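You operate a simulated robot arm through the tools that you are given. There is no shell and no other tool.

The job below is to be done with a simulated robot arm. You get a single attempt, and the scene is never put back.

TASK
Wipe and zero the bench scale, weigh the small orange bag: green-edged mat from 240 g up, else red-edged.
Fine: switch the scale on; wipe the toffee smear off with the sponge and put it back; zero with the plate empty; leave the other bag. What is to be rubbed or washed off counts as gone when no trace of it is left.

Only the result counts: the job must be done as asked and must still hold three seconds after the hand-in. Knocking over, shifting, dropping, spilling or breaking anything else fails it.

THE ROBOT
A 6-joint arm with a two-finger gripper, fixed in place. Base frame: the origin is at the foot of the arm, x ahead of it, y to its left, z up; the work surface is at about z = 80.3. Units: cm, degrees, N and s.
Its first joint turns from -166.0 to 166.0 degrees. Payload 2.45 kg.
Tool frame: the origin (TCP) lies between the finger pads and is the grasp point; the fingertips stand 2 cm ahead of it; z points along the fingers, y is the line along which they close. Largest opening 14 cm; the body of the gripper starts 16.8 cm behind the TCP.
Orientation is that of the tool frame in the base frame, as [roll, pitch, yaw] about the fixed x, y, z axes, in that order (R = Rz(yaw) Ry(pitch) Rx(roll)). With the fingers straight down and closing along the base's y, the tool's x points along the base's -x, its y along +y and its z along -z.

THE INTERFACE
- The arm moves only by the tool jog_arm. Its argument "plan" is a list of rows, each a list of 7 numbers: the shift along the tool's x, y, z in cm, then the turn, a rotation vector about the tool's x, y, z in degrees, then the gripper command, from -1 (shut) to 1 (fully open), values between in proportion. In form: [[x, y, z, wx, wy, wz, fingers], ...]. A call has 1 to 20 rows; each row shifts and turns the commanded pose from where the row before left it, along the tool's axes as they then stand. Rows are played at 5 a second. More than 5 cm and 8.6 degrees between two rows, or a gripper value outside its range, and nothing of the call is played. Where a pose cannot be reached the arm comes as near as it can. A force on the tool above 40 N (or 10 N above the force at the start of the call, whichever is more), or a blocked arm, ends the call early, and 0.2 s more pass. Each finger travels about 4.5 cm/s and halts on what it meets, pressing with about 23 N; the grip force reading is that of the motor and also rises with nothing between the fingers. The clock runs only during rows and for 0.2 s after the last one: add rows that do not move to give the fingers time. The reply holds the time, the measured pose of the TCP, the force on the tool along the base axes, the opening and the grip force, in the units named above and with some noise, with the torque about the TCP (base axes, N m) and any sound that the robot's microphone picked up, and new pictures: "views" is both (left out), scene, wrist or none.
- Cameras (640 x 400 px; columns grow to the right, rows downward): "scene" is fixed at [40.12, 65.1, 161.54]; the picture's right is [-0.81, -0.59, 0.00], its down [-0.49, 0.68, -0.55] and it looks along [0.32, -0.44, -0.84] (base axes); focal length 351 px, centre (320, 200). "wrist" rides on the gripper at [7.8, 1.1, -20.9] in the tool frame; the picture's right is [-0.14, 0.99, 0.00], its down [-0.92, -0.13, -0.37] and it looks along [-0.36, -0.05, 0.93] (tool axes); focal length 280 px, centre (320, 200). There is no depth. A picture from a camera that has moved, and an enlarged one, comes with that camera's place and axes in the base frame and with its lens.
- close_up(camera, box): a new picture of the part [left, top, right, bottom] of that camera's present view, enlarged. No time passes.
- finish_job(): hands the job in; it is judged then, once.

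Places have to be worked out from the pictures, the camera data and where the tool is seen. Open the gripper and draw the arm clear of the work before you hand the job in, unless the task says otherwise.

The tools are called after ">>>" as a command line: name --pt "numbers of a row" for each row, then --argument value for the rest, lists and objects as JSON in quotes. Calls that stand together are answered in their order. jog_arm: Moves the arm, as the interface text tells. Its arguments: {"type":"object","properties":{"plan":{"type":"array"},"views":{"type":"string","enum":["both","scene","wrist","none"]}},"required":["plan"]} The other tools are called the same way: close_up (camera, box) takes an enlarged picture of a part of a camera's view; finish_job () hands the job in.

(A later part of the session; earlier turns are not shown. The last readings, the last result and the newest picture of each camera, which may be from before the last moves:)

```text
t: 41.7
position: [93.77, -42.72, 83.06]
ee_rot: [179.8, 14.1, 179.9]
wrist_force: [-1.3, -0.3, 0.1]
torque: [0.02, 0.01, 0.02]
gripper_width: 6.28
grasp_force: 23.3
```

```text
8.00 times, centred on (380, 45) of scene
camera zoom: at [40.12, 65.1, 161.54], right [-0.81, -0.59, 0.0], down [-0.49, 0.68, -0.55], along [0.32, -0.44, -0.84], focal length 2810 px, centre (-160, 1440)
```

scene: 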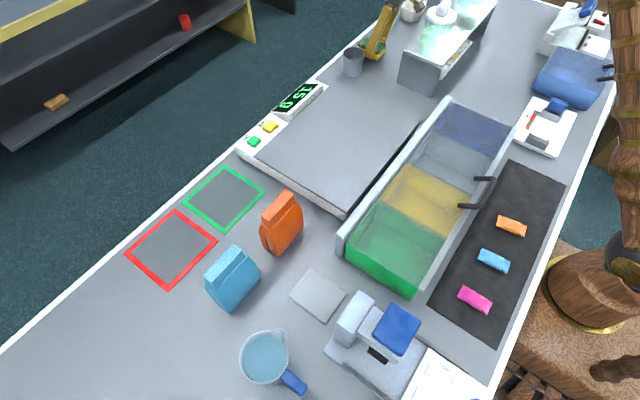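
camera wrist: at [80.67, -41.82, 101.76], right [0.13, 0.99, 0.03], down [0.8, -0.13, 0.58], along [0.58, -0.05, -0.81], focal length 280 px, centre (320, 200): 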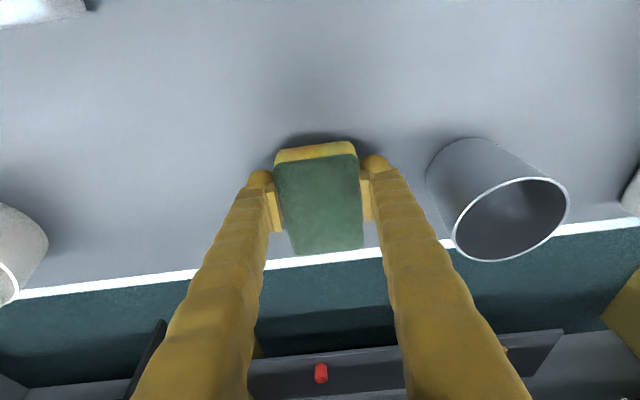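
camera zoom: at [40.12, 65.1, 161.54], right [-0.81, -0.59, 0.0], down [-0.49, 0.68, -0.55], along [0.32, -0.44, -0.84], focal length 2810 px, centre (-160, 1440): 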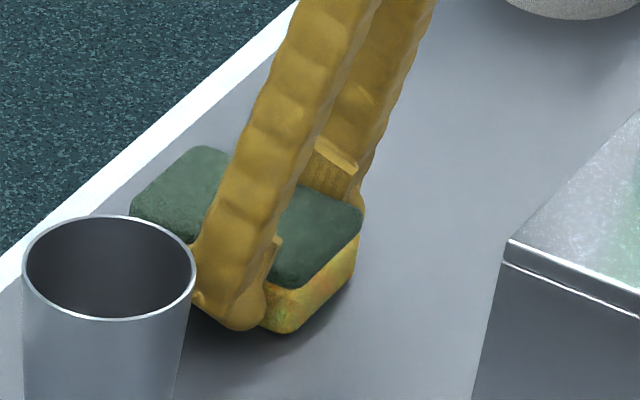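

It now lines up with the original outline. I'll open the fingers and rise.

>>> jog_arm --pt "0 0 0 0 0 0 -0.05" --pt "0 0 0 0 0 0 0.1" --pt "0 0 0 0 0 0 0.286" --pt "0 0 0 0 0 0 0.286" --pt "0 0 0 0 0 0 0.286" --pt "-0.24 0 -0.97 0 0 0 0.286" --pt "-0.97 0 -3.88 0 0 0 0.286" --pt "-0.97 0 -3.88 0 0 0 0.286" --pt "-0.97 0 -3.88 0 0 0 0.286" --pt "-0.97 0 -3.88 0 0 0 0.286" --pt "0 0 0 0 0 0 0.286"

>>> close_up --camera "scene" --box '[340, 20, 420, 70]'

>>> close_up --camera "wrist" --box '[220, 50, 480, 210]'

```text
t: 44.1
position: [93.76, -42.93, 99.94]
ee_rot: [179.9, 14.2, 180.0]
wrist_force: [-0.6, 0.3, 0.2]
torque: [0.01, 0.0, -0.03]
gripper_width: 8.99
grasp_force: 0.0
camera wrist: at [81.08, -41.83, 118.27], right [0.13, 0.99, 0.03], down [0.8, -0.13, 0.58], along [0.58, -0.05, -0.81], focal length 280 px, centre (320, 200)
```

scene: 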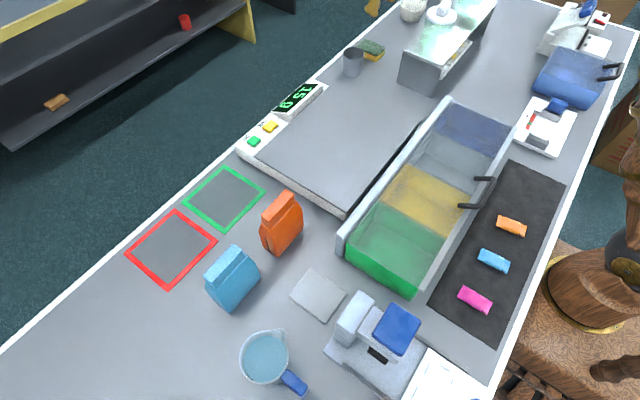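
wrist: 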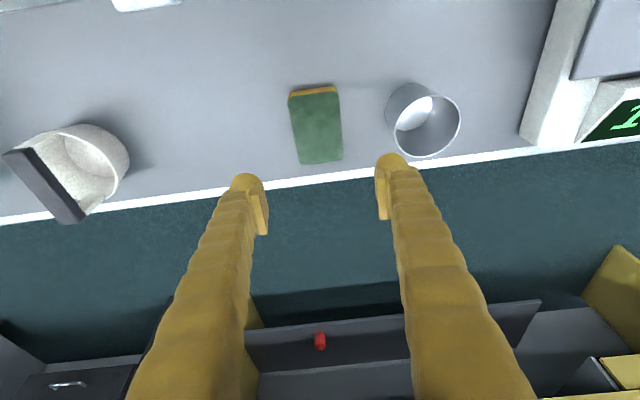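

```text
8.00 times, centred on (380, 45) of scene
camera zoom: at [40.12, 65.1, 161.54], right [-0.81, -0.59, 0.0], down [-0.49, 0.68, -0.55], along [0.32, -0.44, -0.84], focal length 2810 px, centre (-160, 1440)
```

zoom: 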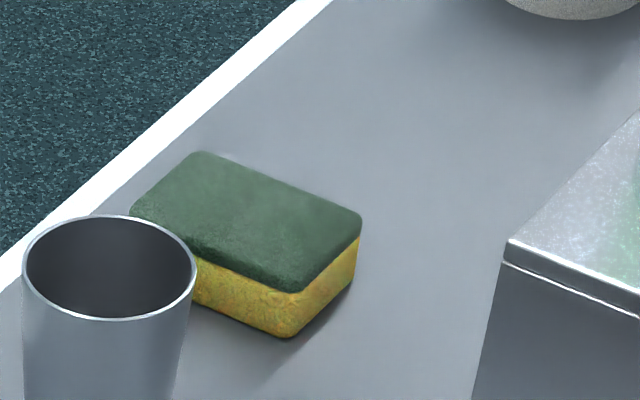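

```text
2.46 times, centred on (350, 130) of wrist
camera zoom: at [81.08, -41.83, 118.27], right [0.13, 0.99, 0.03], down [0.8, -0.13, 0.58], along [0.58, -0.05, -0.81], focal length 690 px, centre (246, 372)
```

zoom: 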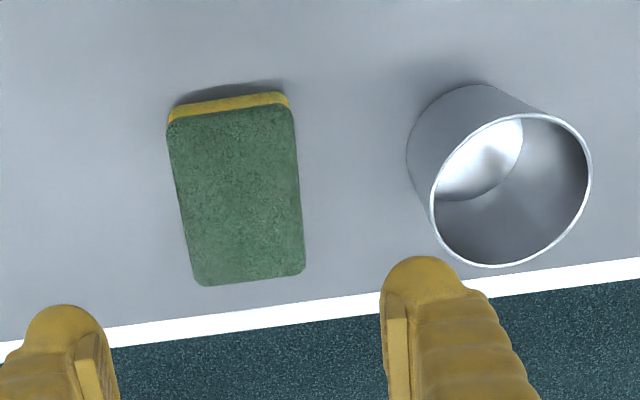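

The sponge is back on its original spot and the cup is untouched. Next I'll shut the fingers and hover over the TARE button at about (97.5, 12.2), using the same 20° tilt that worked for ON.

>>> jog_arm --pt "0 0 0 0 -6 0 0.286" --pt "-0.308 4.59 0.112 0 0 0 0.286" --pt "-0.308 4.59 0.112 0 0 0 0.0" --pt "-0.308 4.59 0.112 0 0 0 -1" --pt "-0.308 4.59 0.112 0 0 0 -1" --pt "-0.308 4.59 0.112 0 0 0 -1" --pt "-0.308 4.59 0.112 0 0 0 -1" --pt "-0.308 4.59 0.112 0 0 0 -1" --pt "-0.308 4.59 0.112 0 0 0 -1" --pt "-0.308 4.59 0.112 0 0 0 -1" --pt "-0.308 4.59 0.112 0 0 0 -1" --pt "-0.308 4.59 0.112 0 0 0 -1" --pt "-0.308 4.59 0.112 0 0 0 -1" --pt "0 0 0 0 0 0 -1" --pt "0 0 0 0 0 0 -1"

```text
t: 47.3
position: [97.56, 12.43, 100.12]
ee_rot: [179.8, 20.2, -179.9]
wrist_force: [-0.1, -0.6, -0.3]
torque: [0.0, 0.02, -0.03]
gripper_width: 0.0
grasp_force: 23.2
camera wrist: at [83.01, 13.38, 117.0], right [0.13, 0.99, 0.05], down [0.74, -0.13, 0.66], along [0.66, -0.05, -0.75], focal length 280 px, centre (320, 200)
```

scene: 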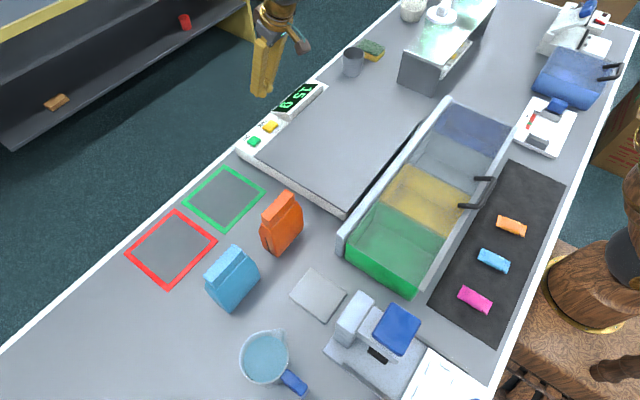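
wrist: 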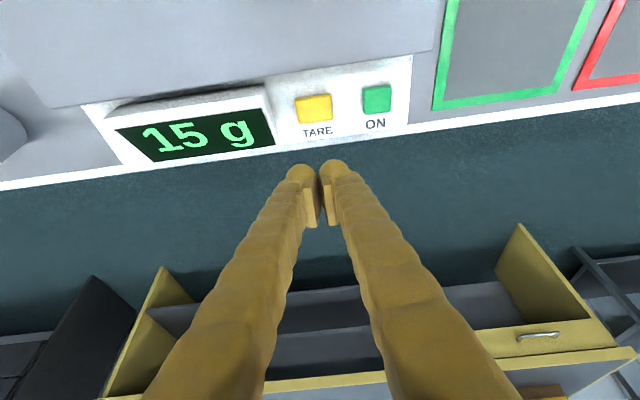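

I'm right above TARE. I'll descend to just above it and then press in about 1.5 mm steps to avoid the earlier force overshoot.

>>> jog_arm --pt "1.31 -0.05 3.6 0 0 0 -1" --pt "1.31 -0.05 3.6 0 0 0 -1" --pt "1.2 0 3.29 0 0 0 -1" --pt "0 0 0 0 0 0 -1" --pt "0 0 0 0 0 0 -1" --pt "0.05 0 0.14 0 0 0 -1" --pt "0.05 0 0.14 0 0 0 -1" --pt "0.05 0 0.14 0 0 0 -1" --pt "0.05 0 0.14 0 0 0 -1" --pt "0.05 0 0.14 0 0 0 -1" --pt "0.05 0 0.14 0 0 0 -1" --pt "0 0 0 0 0 0 -1"

```text
t: 49.9
position: [97.84, 12.4, 87.87]
ee_rot: [179.8, 20.2, 180.0]
wrist_force: [-0.6, 0.1, 2.2]
torque: [0.0, 0.03, -0.03]
gripper_width: 0.61
grasp_force: 29.5
heard: click
camera wrist: at [83.2, 13.22, 104.87], right [0.13, 0.99, 0.05], down [0.74, -0.13, 0.66], along [0.66, -0.05, -0.75], focal length 280 px, centre (320, 200)
```

scene: 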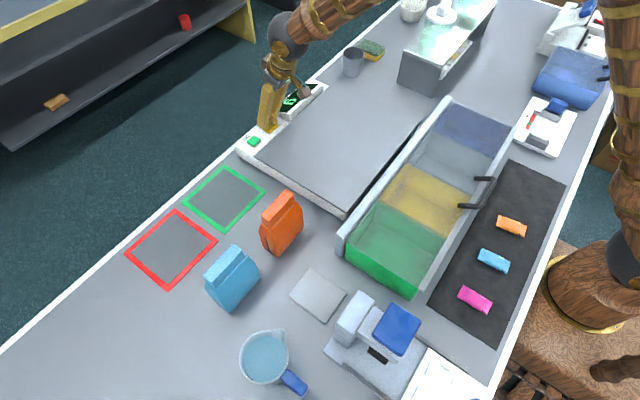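
wrist: 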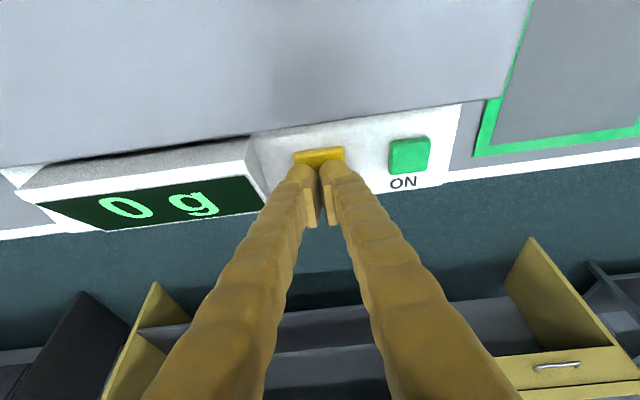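

TARE clicked and the display reads 0 g. I'll lift off, level the tool and move above the orange bag.

>>> jog_arm --pt "-0.17 0 -0.47 0 0 0 -1" --pt "-1.64 0 -4.5 0 0 0 -1" --pt "-1.64 0 -4.5 0 0 0 -1" --pt "-1.64 0 -4.5 0 0 0 -1" --pt "-1.64 0 -4.5 0 0 0 -1" --pt "0 0 0 0 6.7 0 -1" --pt "0 0 0 0 6.7 0 -1" --pt "0 0 0 0 6.7 0 -1" --pt "3.26 3.0 -0.8 0 0 0 -0.5" --pt "3.26 3.0 -0.8 0 0 0 0" --pt "3.26 3.0 -0.8 0 0 0 0.2" --pt "3.26 3.0 -0.8 0 0 0 0.2" --pt "3.26 3.0 -0.8 0 0 0 0.2" --pt "3.26 3.0 -0.8 0 0 0 0.2" --pt "3.26 3.0 -0.8 0 0 0 0.2" --pt "3.26 3.0 -0.8 0 0 0 0.2" --pt "0 0 0 0 0 0 0.2"

>>> close_up --camera "scene" --box '[220, 70, 440, 220]'

```text
t: 53.5
position: [71.37, 36.2, 114.04]
ee_rot: [180.0, 0.1, -180.0]
wrist_force: [-0.3, -0.1, -0.2]
torque: [0.02, 0.0, -0.01]
gripper_width: 8.4
grasp_force: 0.1
camera wrist: at [63.58, 37.24, 134.95], right [0.14, 0.99, 0.0], down [0.92, -0.13, 0.37], along [0.37, -0.05, -0.93], focal length 280 px, centre (320, 200)
```

scene: 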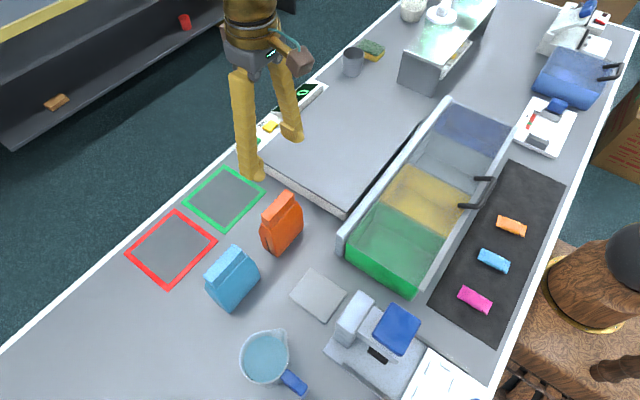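
wrist: 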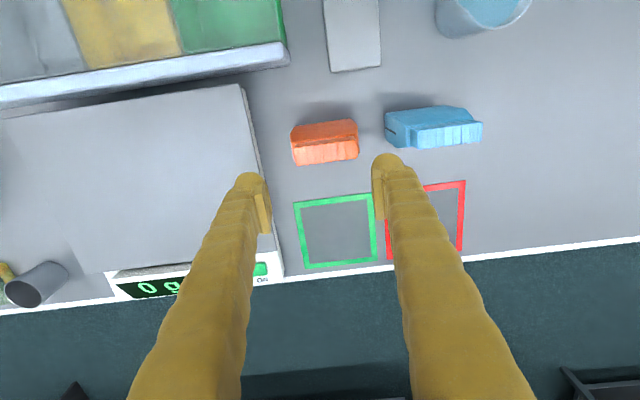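

```text
2.67 times, centred on (330, 145) of scene
camera zoom: at [40.12, 65.1, 161.54], right [-0.81, -0.59, 0.0], down [-0.49, 0.68, -0.55], along [0.32, -0.44, -0.84], focal length 937 px, centre (293, 347)
```

zoom: 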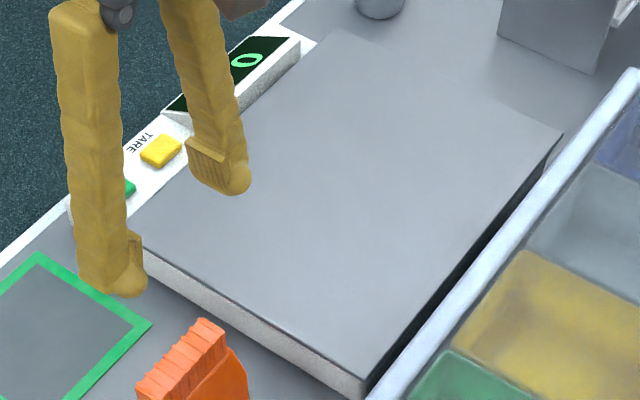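

The display holds 0 g on the clean, empty plate. I'll zoom on the bags and mats from here to measure them.

>>> close_up --camera "wrist" --box '[230, 80, 500, 280]'

```text
2.00 times, centred on (365, 180) of wrist
camera zoom: at [63.58, 37.24, 134.95], right [0.14, 0.99, 0.0], down [0.92, -0.13, 0.37], along [0.37, -0.05, -0.93], focal length 561 px, centre (230, 240)
```

zoom: 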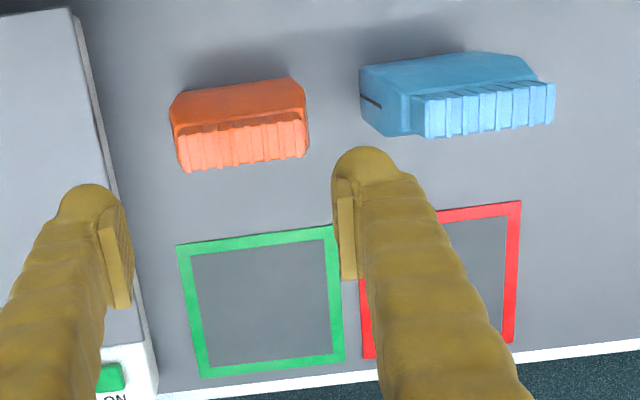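

The bag stands square to the axes, centred at about (72, 37.2), roughly 4.5 cm thick in x, 10 cm wide in y, top at about z 96. I'll yaw 90° so the fingers close along x, and tilt 25° toward +y so the mats are reachable later with the same grasp.

>>> jog_arm --pt "-0.63 1.0 0 0 0 0 0.2" --pt "0 0 0 0 0 -8.2 0.2" --pt "0 0 0 0 0 -8.2 0.2" --pt "0 0 0 0 0 -8.2 0.2" --pt "0 0 0 0 0 -8.2 0.2" --pt "0 0 0 0 0 -8.2 0.2" --pt "0 0 0 0 0 -8.2 0.2" --pt "0 0 0 0 0 -8.2 0.2" --pt "0 0 0 0 0 -8.2 0.2" --pt "0 0 0 0 0 -8.2 0.2" --pt "0 0 0 0 0 -8.1 0.2" --pt "0 0 0 0 0 -8.1 0.2" --pt "0 0 0 0 -8.4 0 0.2" --pt "0 0 0 0 -8.3 0 0.2" --pt "0 0 0 0 -8.3 0 0.2" --pt "0 0 0 0 0 0 0.2"

```text
t: 56.9
position: [72.23, 37.1, 114.02]
ee_rot: [-179.9, 25.2, -89.8]
wrist_force: [0.0, 0.4, -0.8]
torque: [0.0, -0.02, 0.03]
gripper_width: 8.42
grasp_force: 0.1
camera wrist: at [71.08, 21.15, 129.61], right [-0.99, 0.12, 0.06], down [0.13, 0.68, 0.72], along [0.05, 0.73, -0.69], focal length 280 px, centre (320, 200)
```

scene: 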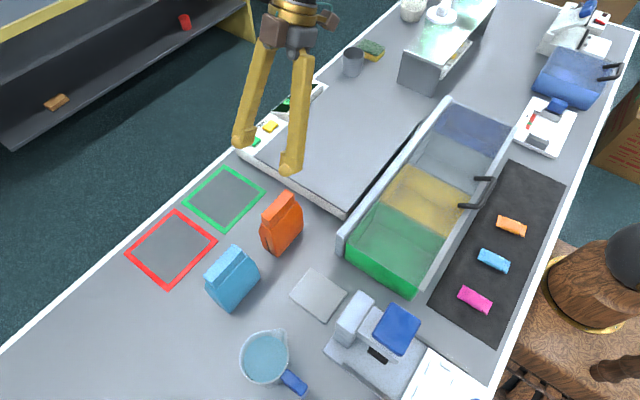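
wrist: 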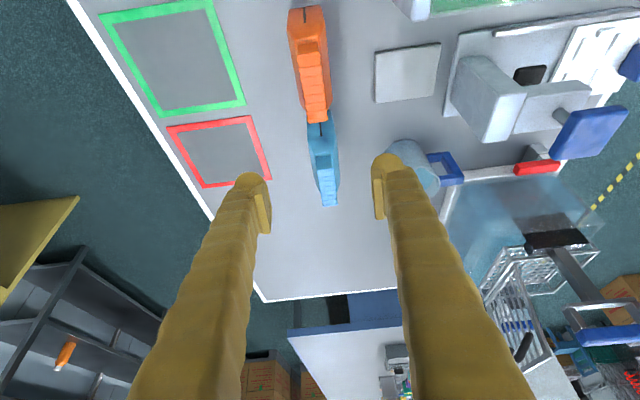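

>>> close_up --camera "wrist" --box '[240, 0, 400, 220]'

```text
1.82 times, centred on (320, 110) of wrist
camera zoom: at [71.08, 21.15, 129.61], right [-0.99, 0.12, 0.06], down [0.13, 0.68, 0.72], along [0.05, 0.73, -0.69], focal length 510 px, centre (320, 364)
```

zoom: 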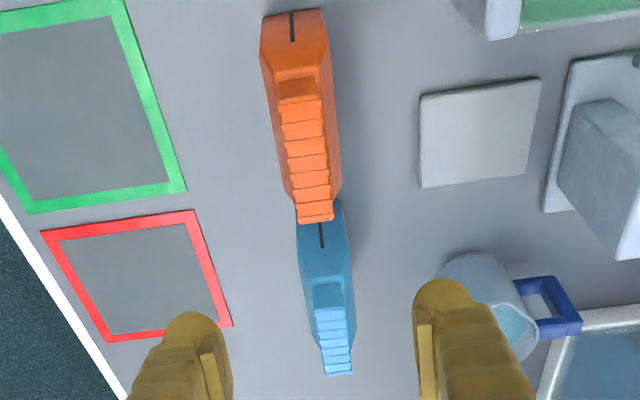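

The bag centre in x is about 71.8. I'll descend straight down to just above its top and check alignment.

>>> jog_arm --pt "1.813 0.2 3.843 0 0 0 0.2" --pt "1.813 0.15 3.843 0 0 0 0.2" --pt "1.813 0.08 3.843 0 0 0 0.2" --pt "1.5 0 3.2 0 0 0 0.2" --pt "0 0 0 0 0 0 0.2" --pt "0 0 0 0 0 0 0.2"

>>> close_up --camera "scene" --box '[180, 150, 340, 270]'

```text
t: 58.3
position: [71.87, 37.17, 97.84]
ee_rot: [-180.0, 24.9, -89.8]
wrist_force: [-0.4, 0.0, 0.8]
torque: [0.02, -0.01, 0.05]
gripper_width: 8.4
grasp_force: 0.1
camera wrist: at [70.74, 21.26, 113.35], right [-0.99, 0.12, 0.06], down [0.13, 0.68, 0.72], along [0.05, 0.72, -0.69], focal length 280 px, centre (320, 200)
```

scene: 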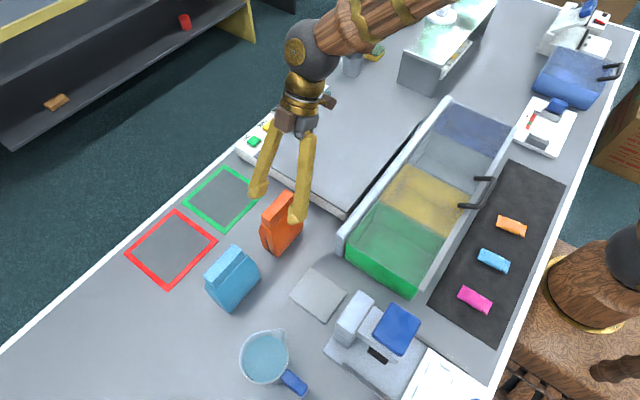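
wrist: 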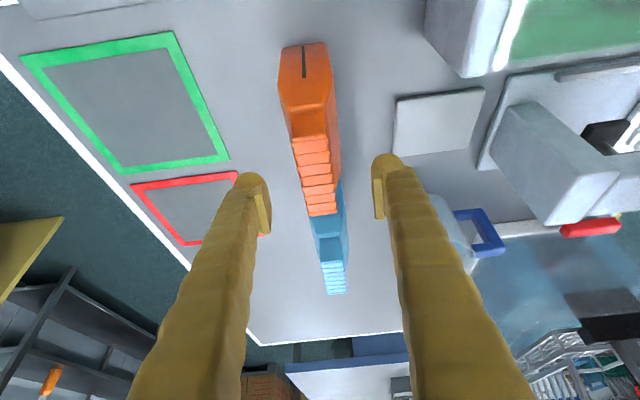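

```text
3.33 times, centred on (260, 210) of scene
camera zoom: at [40.12, 65.1, 161.54], right [-0.81, -0.59, 0.0], down [-0.49, 0.68, -0.55], along [0.32, -0.44, -0.84], focal length 1171 px, centre (520, 167)
```

zoom: 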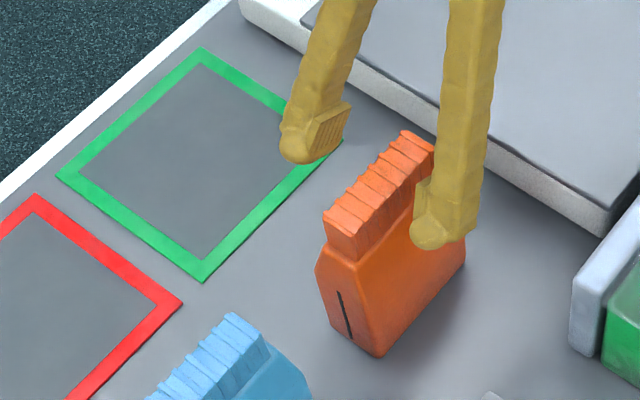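

The bag is centred between the fingers. I'll go down to mid-bag (z ≈ 88.5) and grip.

>>> jog_arm --pt "1.32 0.03 2.82 0 0 0 0.2" --pt "1.32 0.03 2.82 0 0 0 0.2" --pt "1.32 0 2.82 0 0 0 0.2" --pt "0 0 0 0 0 0 0.2" --pt "0 0 0 0 0 0 0" --pt "0 0 0 0 0 0 -0.2" --pt "0 0 0 0 0 0 -0.4" --pt "0 0 0 0 0 0 -0.6" --pt "0 0 0 0 0 0 -0.6" --pt "0 0 0 0 0 0 -0.6"

>>> close_up --camera "scene" --box '[180, 150, 340, 270]'

```text
t: 60.5
position: [71.77, 37.09, 88.31]
ee_rot: [-179.8, 25.0, -89.8]
wrist_force: [0.3, -0.7, -0.3]
torque: [0.0, -0.12, -0.03]
gripper_width: 4.96
grasp_force: 23.3
camera wrist: at [70.67, 21.1, 103.98], right [-0.99, 0.12, 0.06], down [0.13, 0.68, 0.72], along [0.05, 0.72, -0.69], focal length 280 px, centre (320, 200)
```

scene: 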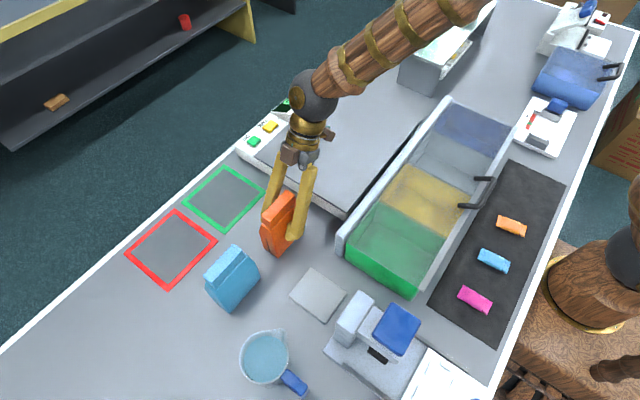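
wrist: 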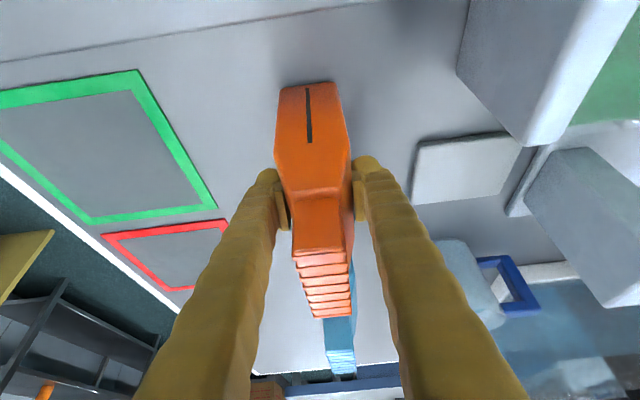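

```text
3.33 times, centred on (260, 210) of scene
camera zoom: at [40.12, 65.1, 161.54], right [-0.81, -0.59, 0.0], down [-0.49, 0.68, -0.55], along [0.32, -0.44, -0.84], focal length 1171 px, centre (520, 167)
```

zoom: 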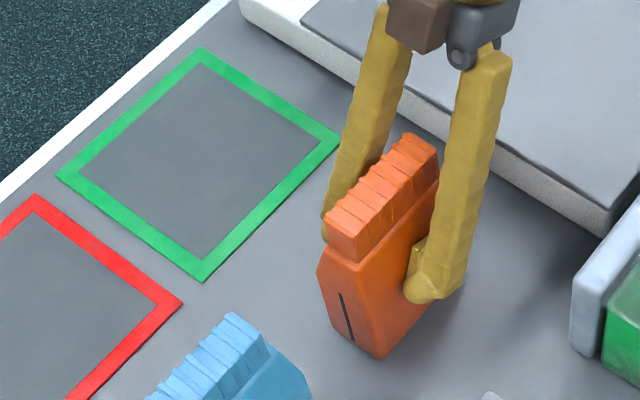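

The bag is gripped at 4.96 cm. I'll lift it 12 cm and carry it over the plate to about (76, 8).

>>> jog_arm --pt "-0.42 0 -0.91 0 0 0 -0.7" --pt "-1.27 0 -2.72 0 0 0 -0.7" --pt "-1.69 0 -3.63 0 0 0 -0.7" --pt "-1.69 0 -3.63 0 0 0 -0.7" --pt "3.0 -0.5 -1.4 0 0 0 -0.7" --pt "3.75 -0.57 -1.75 0 0 0 -0.7" --pt "3.75 -0.57 -1.75 0 0 0 -0.7" --pt "3.75 -0.57 -1.75 0 0 0 -0.7" --pt "3.75 -0.57 -1.75 0 0 0 -0.7" --pt "3.75 -0.57 -1.75 0 0 0 -0.7" --pt "3.0 -0.5 -1.4 0 0 0 -0.7" --pt "1.5 0 -0.7 0 0 0 -0.7" --pt "0 0 0 0 0 0 -0.7" --pt "0 0 0 0 0 0 -0.7"

>>> close_up --camera "scene" --box '[220, 70, 440, 220]'

```text
t: 63.5
position: [75.54, 8.09, 100.32]
ee_rot: [-179.8, 25.1, -89.8]
wrist_force: [-0.1, -0.6, -2.7]
torque: [-0.01, -0.01, -0.02]
gripper_width: 4.95
grasp_force: 22.7
camera wrist: at [74.49, -7.78, 115.99], right [-0.99, 0.12, 0.06], down [0.13, 0.68, 0.72], along [0.05, 0.72, -0.69], focal length 280 px, centre (320, 200)
```

scene: 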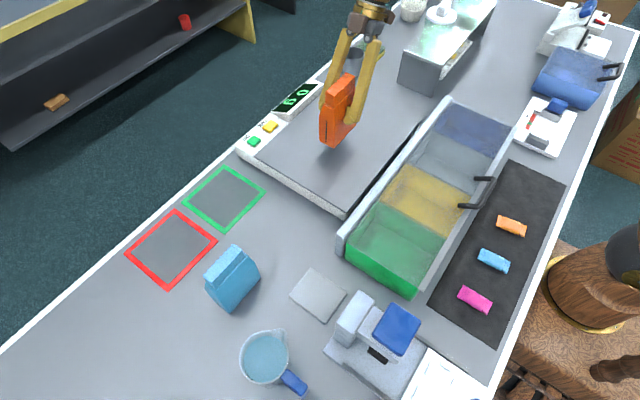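
wrist: 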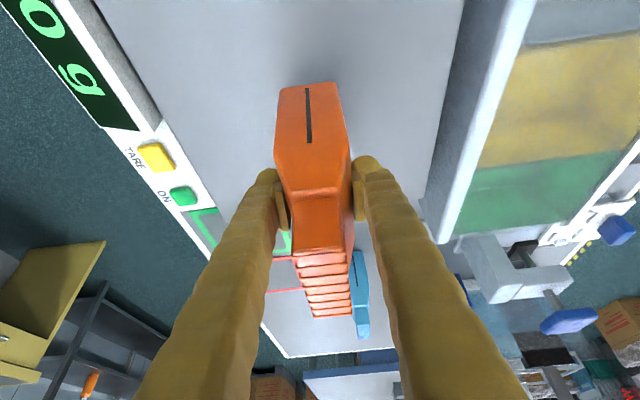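

```text
2.67 times, centred on (330, 145) of scene
camera zoom: at [40.12, 65.1, 161.54], right [-0.81, -0.59, 0.0], down [-0.49, 0.68, -0.55], along [0.32, -0.44, -0.84], focal length 937 px, centre (293, 347)
```

zoom: 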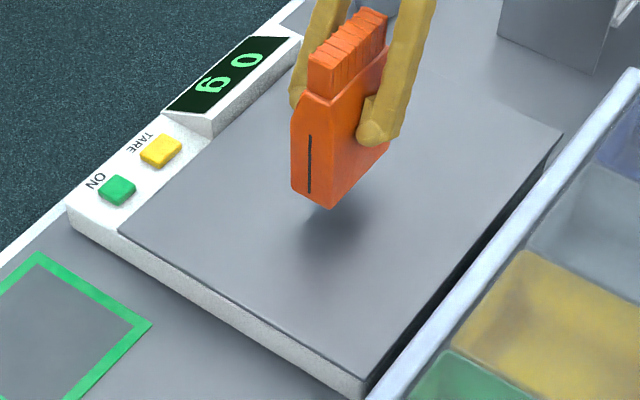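

The bag hangs straight and the display still reads 0 g. I'll lower to just above the plate and then in 1 mm steps until it touches.

>>> jog_arm --pt "1.06 0 2.27 0 0 0 -0.7" --pt "0.85 0 1.81 0 0 0 -0.7" --pt "0 0 0 0 0 0 -0.7" --pt "0 0 0 0 0 0 -0.7" --pt "0.042 0 0.091 0 0 0 -0.7" --pt "0.042 0 0.091 0 0 0 -0.7" --pt "0.042 0 0.091 0 0 0 -0.7" --pt "0.042 0 0.091 0 0 0 -0.7" --pt "0.042 0 0.091 0 0 0 -0.7" --pt "0.042 0 0.091 0 0 0 -0.7" --pt "0.042 0 0.091 0 0 0 -0.7" --pt "0.042 0 0.091 0 0 0 -0.7" --pt "0.042 0 0.091 0 0 0 -0.7" --pt "0.042 0 0.091 0 0 0 -0.7" --pt "0.042 0 0.091 0 0 0 -0.7" --pt "0.042 0 0.091 0 0 0 -0.7" --pt "0 0 0 0 0 0 -0.7"

>>> close_up --camera "scene" --box '[220, 70, 440, 220]'

```text
t: 67.1
position: [75.57, 8.17, 94.74]
ee_rot: [-179.8, 24.9, -89.9]
wrist_force: [8.8, -3.7, 25.4]
torque: [-0.38, 0.03, 0.1]
gripper_width: 5.08
grasp_force: 22.7
camera wrist: at [74.46, -7.84, 110.35], right [-0.99, 0.12, 0.06], down [0.13, 0.68, 0.72], along [0.05, 0.72, -0.69], focal length 280 px, centre (320, 200)
```

scene: 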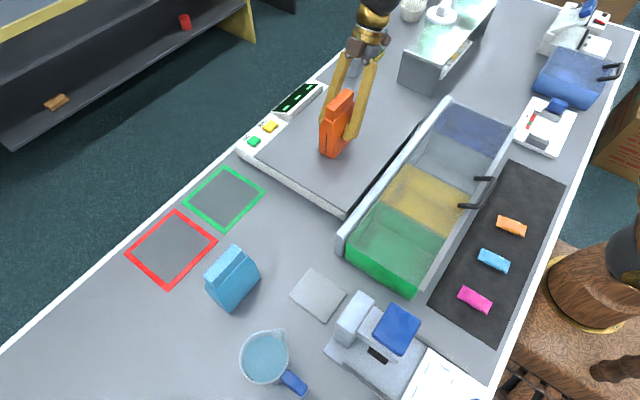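
wrist: 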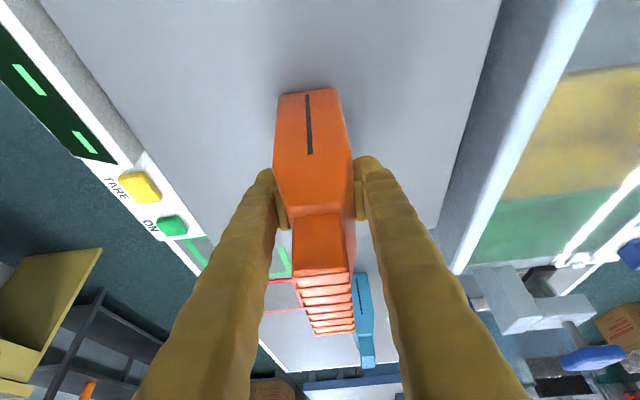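

```text
2.67 times, centred on (330, 145) of scene
camera zoom: at [40.12, 65.1, 161.54], right [-0.81, -0.59, 0.0], down [-0.49, 0.68, -0.55], along [0.32, -0.44, -0.84], focal length 937 px, centre (293, 347)
```

zoom: 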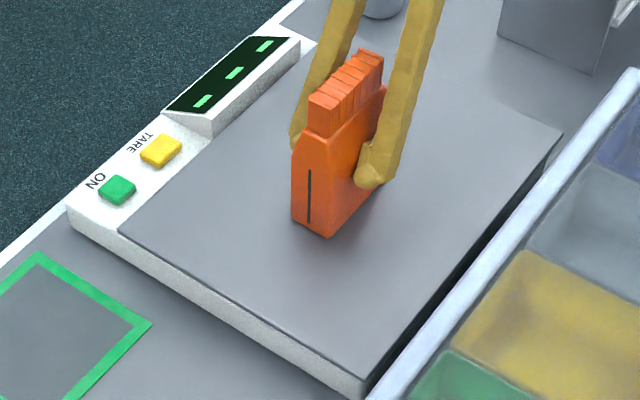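

The bag is resting on the plate with about 25 N of push. I'll ease up 2 mm and open, so the scale carries only the bag.

>>> jog_arm --pt "-0.085 0 -0.18 0 0 0 -0.7" --pt "0 0 0 0 0 0 -0.7" --pt "0 0 0 0 0 0 -0.15" --pt "0 0 0 0 0 0 0.05" --pt "0 0 0 0 0 0 0.2" --pt "0 0 0 0 0 0 0.2" --pt "0 0 0 0 0 0 0.2" --pt "0 0 0 0 0 0 0.2" --pt "0 0 0 0 0 0 0.2" --pt "0 0 0 0 0 0 0.2"

>>> close_up --camera "scene" --box '[220, 70, 440, 220]'

>>> close_up --camera "scene" --box '[264, 74, 334, 124]'

```text
t: 69.3
position: [75.58, 8.17, 94.93]
ee_rot: [-179.9, 25.0, -89.9]
wrist_force: [-0.2, -0.1, 1.2]
torque: [0.0, -0.04, -0.02]
gripper_width: 8.39
grasp_force: 0.1
camera wrist: at [74.47, -7.84, 110.53], right [-0.99, 0.12, 0.06], down [0.13, 0.68, 0.72], along [0.05, 0.72, -0.69], focal length 280 px, centre (320, 200)
```

scene: 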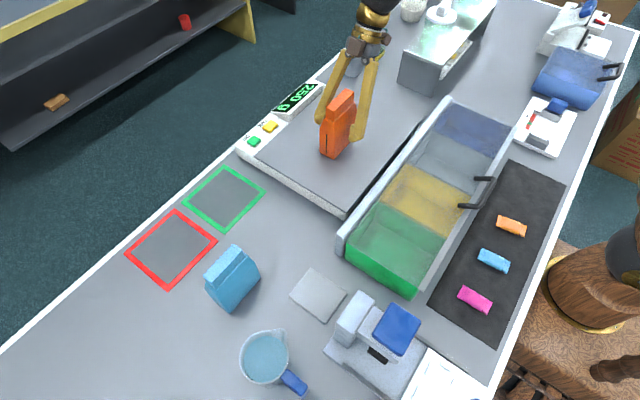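
wrist: 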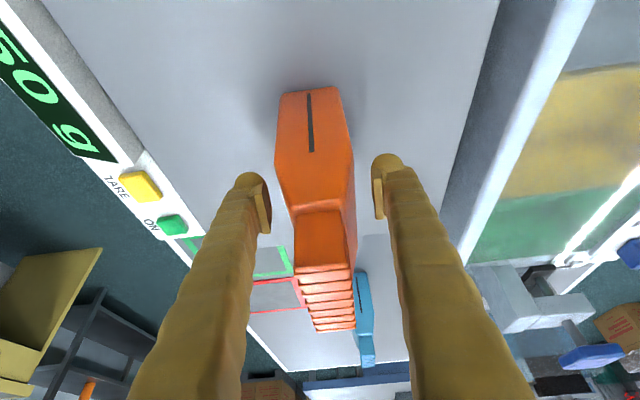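

```text
2.67 times, centred on (330, 145) of scene
camera zoom: at [40.12, 65.1, 161.54], right [-0.81, -0.59, 0.0], down [-0.49, 0.68, -0.55], along [0.32, -0.44, -0.84], focal length 937 px, centre (293, 347)
```

zoom: 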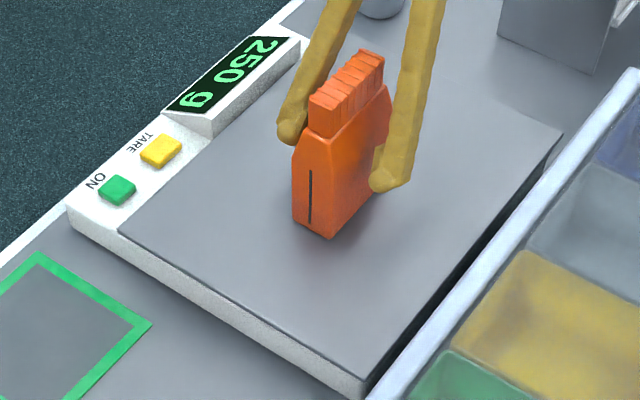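

```text
8.00 times, centred on (299, 99) of scene
camera zoom: at [40.12, 65.1, 161.54], right [-0.81, -0.59, 0.0], down [-0.49, 0.68, -0.55], along [0.32, -0.44, -0.84], focal length 2810 px, centre (488, 1008)
```

zoom: 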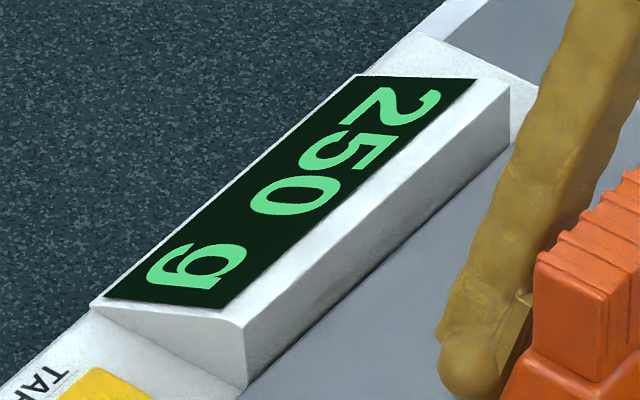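

The display reads 250 g with the fingers open. I'll wait a second to confirm it is steady.

>>> jog_arm --pt "0 0 0 0 0 0 0.3" --pt "0 0 0 0 0 0 0.3" --pt "0 0 0 0 0 0 0.3" --pt "0 0 0 0 0 0 0.3" --pt "0 0 0 0 0 0 0.3" --views "none"

>>> close_up --camera "scene" --box '[264, 74, 334, 124]'

>>> close_up --camera "wrist" --box '[200, 60, 440, 360]'

```text
t: 70.5
position: [75.66, 8.09, 94.81]
ee_rot: [-179.8, 25.1, -90.0]
wrist_force: [-0.6, 0.5, -0.6]
torque: [0.02, 0.02, -0.01]
gripper_width: 9.11
grasp_force: 0.1
```

```text
8.00 times, centred on (299, 99) of scene
camera zoom: at [40.12, 65.1, 161.54], right [-0.81, -0.59, 0.0], down [-0.49, 0.68, -0.55], along [0.32, -0.44, -0.84], focal length 2810 px, centre (488, 1008)
```

zoom: 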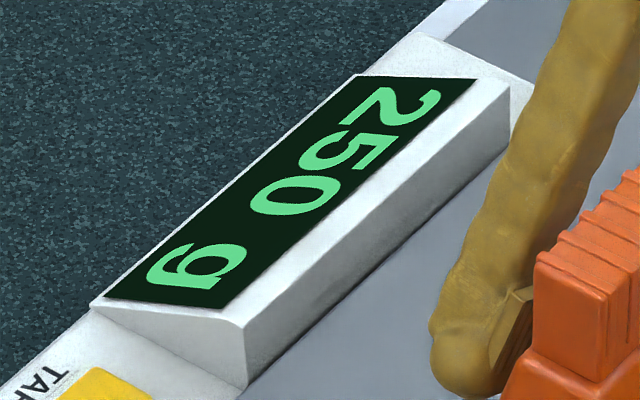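

```text
1.33 times, centred on (320, 210) of wrist
camera zoom: at [74.47, -7.84, 110.53], right [-0.99, 0.12, 0.06], down [0.13, 0.68, 0.72], along [0.05, 0.72, -0.69], focal length 374 px, centre (320, 187)
```

zoom: 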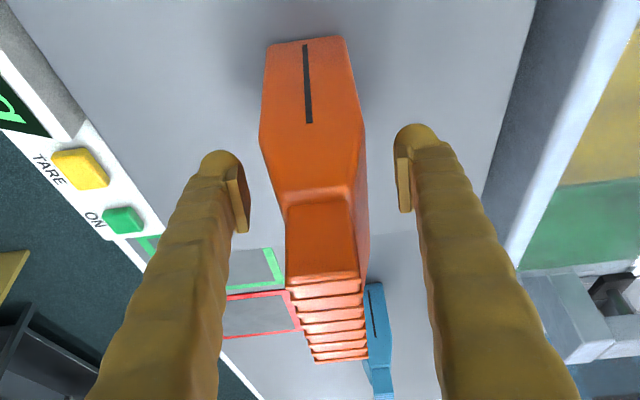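

Steady at 250 g, which is at least 240 g, so the bag goes on the green-edged mat (centre about (93.3, 37.2)). I'll re-grip, lift, and yaw back 90° so the tilt points outward in +x.

>>> jog_arm --pt "0 0 0 0 0 0 0.0" --pt "0 0 0 0 0 0 -0.2" --pt "0 0 0 0 0 0 -0.4" --pt "0 0 0 0 0 0 -0.7" --pt "0 0 0 0 0 0 -0.7" --pt "-0.42 0 -0.91 0 0 0 -0.7" --pt "-1.69 0 -3.62 0 0 0 -0.7" --pt "-1.69 0 -3.62 0 0 0 -0.7" --pt "3.46 0 0 0 0 0 -0.7"

```text
t: 72.5
position: [75.63, 5.09, 102.36]
ee_rot: [-179.9, 25.0, -89.9]
wrist_force: [1.0, 0.6, -2.2]
torque: [0.02, 0.01, 0.04]
gripper_width: 5.05
grasp_force: 23.3
camera wrist: at [74.47, -11.02, 118.0], right [-0.99, 0.12, 0.06], down [0.13, 0.68, 0.72], along [0.05, 0.72, -0.69], focal length 280 px, centre (320, 200)
```

scene: 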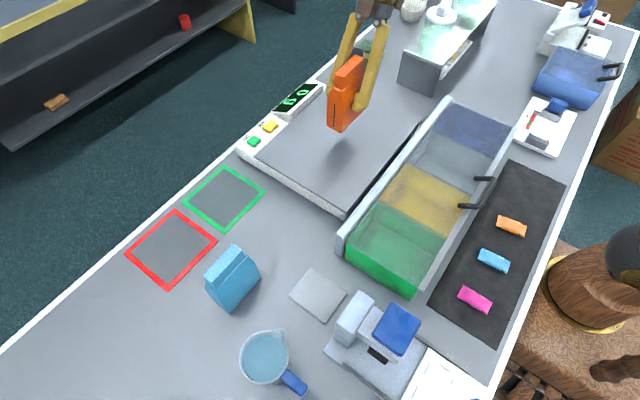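
wrist: 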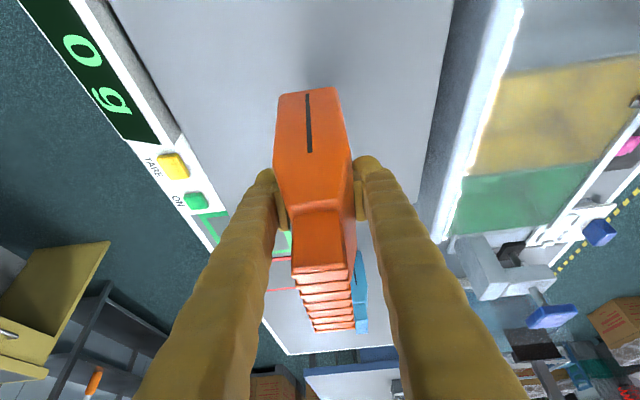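

The bag is lifted cleanly and the scale is back at 0 g. Now I'll rotate 90° about the vertical.

>>> jog_arm --pt "-0.42 0 -0.91 0 0 0 -0.7" --pt "0 0 0 3.46 0 7.42 -0.7" --pt "0 0 0 3.46 0 7.42 -0.7" --pt "0 0 0 3.46 0 7.42 -0.7" --pt "0 0 0 3.46 0 7.42 -0.7" --pt "0 0 0 3.46 0 7.42 -0.7" --pt "0 0 0 3.46 0 7.42 -0.7" --pt "0 0 0 3.46 0 7.42 -0.7" --pt "0 0 0 3.46 0 7.42 -0.7" --pt "0 0 0 3.46 0 7.42 -0.7" --pt "0 0 0 3.46 0 7.42 -0.7" --pt "0 0 0 3.46 0 7.42 -0.7" --pt "0 0 0 0 0 0 -0.7"

```text
t: 75.3
position: [75.61, 5.0, 103.51]
ee_rot: [180.0, 25.2, 179.9]
wrist_force: [-0.1, -0.6, -2.0]
torque: [0.0, 0.0, 0.01]
gripper_width: 5.05
grasp_force: 22.6
camera wrist: at [59.64, 6.03, 119.03], right [0.13, 0.99, 0.06], down [0.68, -0.13, 0.72], along [0.73, -0.05, -0.69], focal length 280 px, centre (320, 200)
```

scene: 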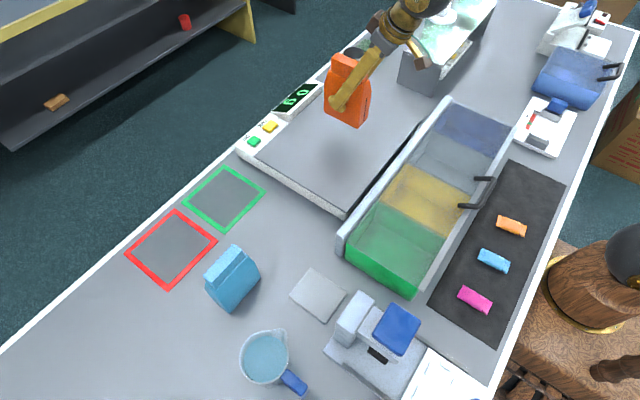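
wrist: 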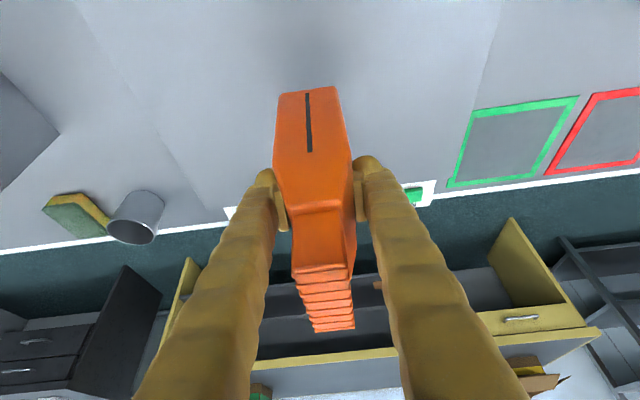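

The bag hangs straight and stays well clear. I'll translate to above the green mat centre at about (93.3, 37.2).

>>> jog_arm --pt "-1.0 2.0 0.47 0 0 0 -0.7" --pt "-2.0 4.03 0.936 0 0 0 -0.7" --pt "-2.0 4.03 0.936 0 0 0 -0.7" --pt "-2.0 4.03 0.936 0 0 0 -0.7" --pt "-2.0 4.03 0.936 0 0 0 -0.7" --pt "-2.0 4.03 0.936 0 0 0 -0.7" --pt "-2.0 4.03 0.936 0 0 0 -0.7" --pt "-2.0 4.03 0.936 0 0 0 -0.7" --pt "-1.0 2.0 0.47 0 0 0 -0.7" --pt "0 0 0 0 0 0 -0.7" --pt "1.27 0 2.72 0 0 0 -0.7" --pt "1.69 0 3.62 0 0 0 -0.7" --pt "1.69 0 3.62 0 0 0 -0.7" --pt "0 0 0 0 0 0 -0.7"

>>> close_up --camera "scene" --box '[140, 130, 300, 250]'

```text
t: 78.3
position: [93.22, 37.19, 92.4]
ee_rot: [179.9, 25.1, 179.9]
wrist_force: [-0.3, -0.6, -2.4]
torque: [-0.03, 0.04, -0.02]
gripper_width: 5.08
grasp_force: 22.5
camera wrist: at [77.33, 38.24, 107.98], right [0.13, 0.99, 0.06], down [0.68, -0.13, 0.72], along [0.73, -0.05, -0.69], focal length 280 px, centre (320, 200)
```

scene: 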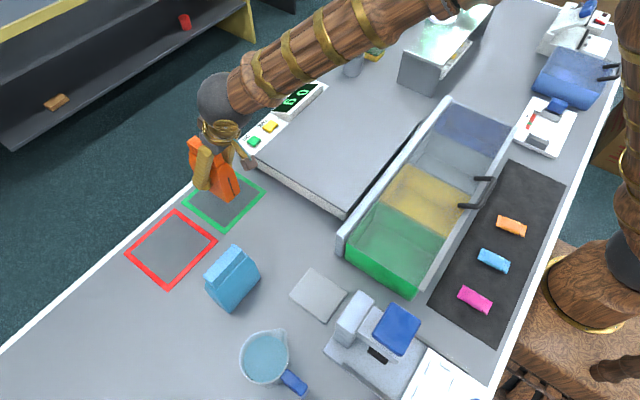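
wrist: 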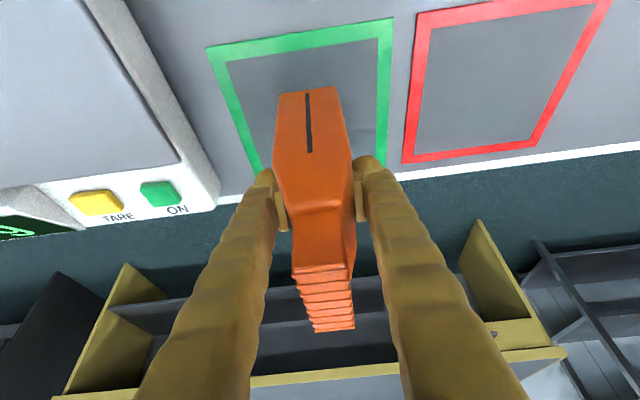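

```text
3.33 times, centred on (220, 190) of scene
camera zoom: at [40.12, 65.1, 161.54], right [-0.81, -0.59, 0.0], down [-0.49, 0.68, -0.55], along [0.32, -0.44, -0.84], focal length 1171 px, centre (653, 233)
```

zoom: 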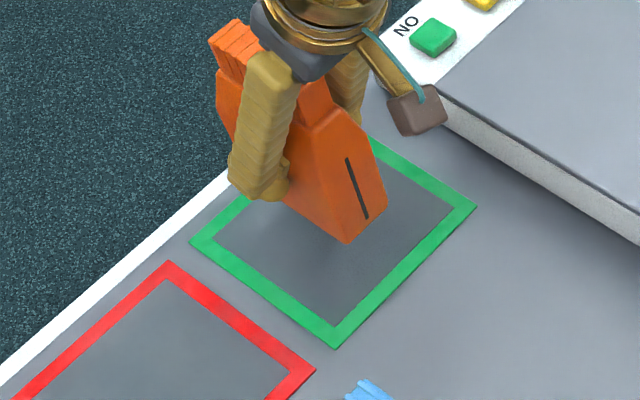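

The bag is over the green mat, about 3.5 cm up. I'll descend to near contact and finish with 1 mm steps.

>>> jog_arm --pt "0.68 0 1.45 0 0 0 -0.7" --pt "0.59 0 1.27 0 0 0 -0.7" --pt "0 0 0 0 0 0 -0.7" --pt "0 0 0 0 0 0 -0.7" --pt "0.042 0 0.091 0 0 0 -0.7" --pt "0.042 0 0.091 0 0 0 -0.7" --pt "0.042 0 0.091 0 0 0 -0.7" --pt "0.042 0 0.091 0 0 0 -0.7" --pt "0.042 0 0.091 0 0 0 -0.7" --pt "0.042 0 0.091 0 0 0 -0.7" --pt "0 0 0 0 0 0 -0.7"

>>> close_up --camera "scene" --box '[140, 130, 300, 250]'

```text
t: 80.7
position: [93.31, 37.17, 88.83]
ee_rot: [180.0, 25.1, 179.9]
wrist_force: [0.4, 0.7, -2.6]
torque: [-0.02, -0.01, -0.01]
gripper_width: 5.03
grasp_force: 22.6
camera wrist: at [77.39, 38.24, 104.45], right [0.13, 0.99, 0.06], down [0.68, -0.13, 0.72], along [0.73, -0.05, -0.69], focal length 280 px, centre (320, 200)
```

scene: 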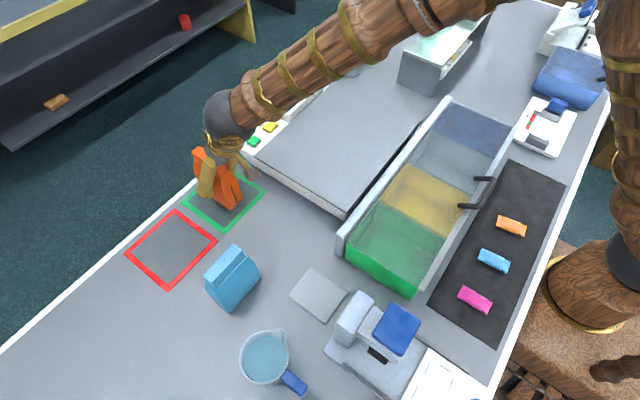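
wrist: 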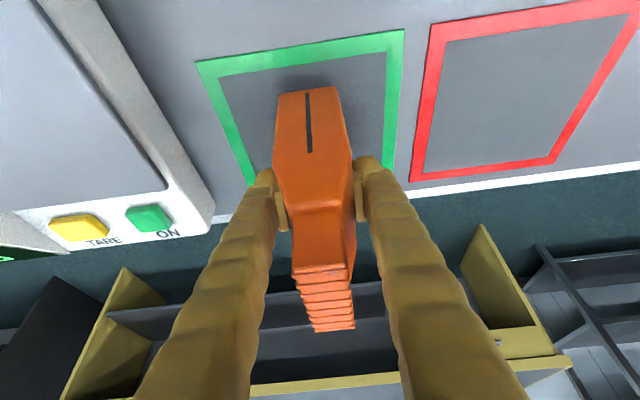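

```text
3.33 times, centred on (220, 190) of scene
camera zoom: at [40.12, 65.1, 161.54], right [-0.81, -0.59, 0.0], down [-0.49, 0.68, -0.55], along [0.32, -0.44, -0.84], focal length 1171 px, centre (653, 233)
```

zoom: 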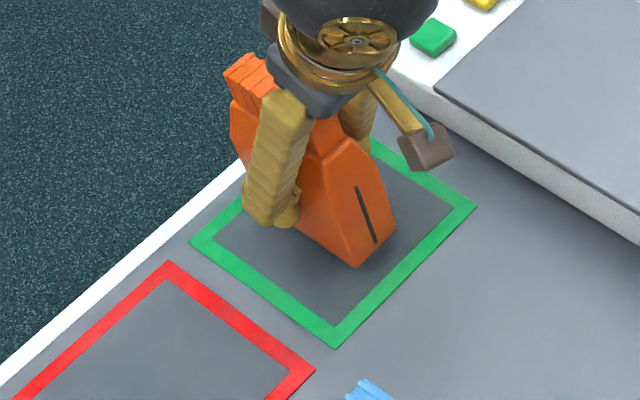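

The bag is well inside the green mat but still just above it, since its weight is still on the wrist. I'll continue in 1 mm steps.

>>> jog_arm --pt "0.042 0 0.091 0 0 0 -0.7" --pt "0 0 0 0 0 0 -0.7" --pt "0.042 0 0.091 0 0 0 -0.7" --pt "0 0 0 0 0 0 -0.7" --pt "0.042 0 0.091 0 0 0 -0.7" --pt "0 0 0 0 0 0 -0.7" --pt "0.042 0 0.091 0 0 0 -0.7" --pt "0 0 0 0 0 0 -0.7" --views "none"

```text
t: 82.5
position: [93.34, 37.1, 88.42]
ee_rot: [180.0, 25.1, 179.9]
wrist_force: [0.3, 0.3, -2.3]
torque: [0.0, -0.01, -0.02]
gripper_width: 5.07
grasp_force: 22.8
```

Still no contact at z 88.4. I'll keep stepping.

>>> jog_arm --pt "0.042 0 0.091 0 0 0 -0.7" --pt "0 0 0 0 0 0 -0.7" --pt "0.042 0 0.091 0 0 0 -0.7" --pt "0 0 0 0 0 0 -0.7" --pt "0.042 0 0.091 0 0 0 -0.7" --pt "0 0 0 0 0 0 -0.7" --views "none"

>>> close_up --camera "scene" --box '[180, 150, 260, 210]'

```text
t: 83.9
position: [93.38, 37.32, 88.2]
ee_rot: [-180.0, 25.1, 179.9]
wrist_force: [0.0, 0.8, -2.5]
torque: [-0.01, -0.03, -0.01]
gripper_width: 5.05
grasp_force: 23.1
```

```text
6.67 times, centred on (220, 180) of scene
camera zoom: at [40.12, 65.1, 161.54], right [-0.81, -0.59, 0.0], down [-0.49, 0.68, -0.55], along [0.32, -0.44, -0.84], focal length 2342 px, centre (987, 333)
```

zoom: 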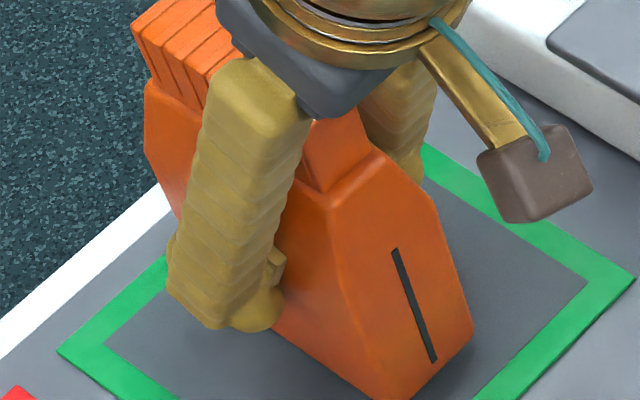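

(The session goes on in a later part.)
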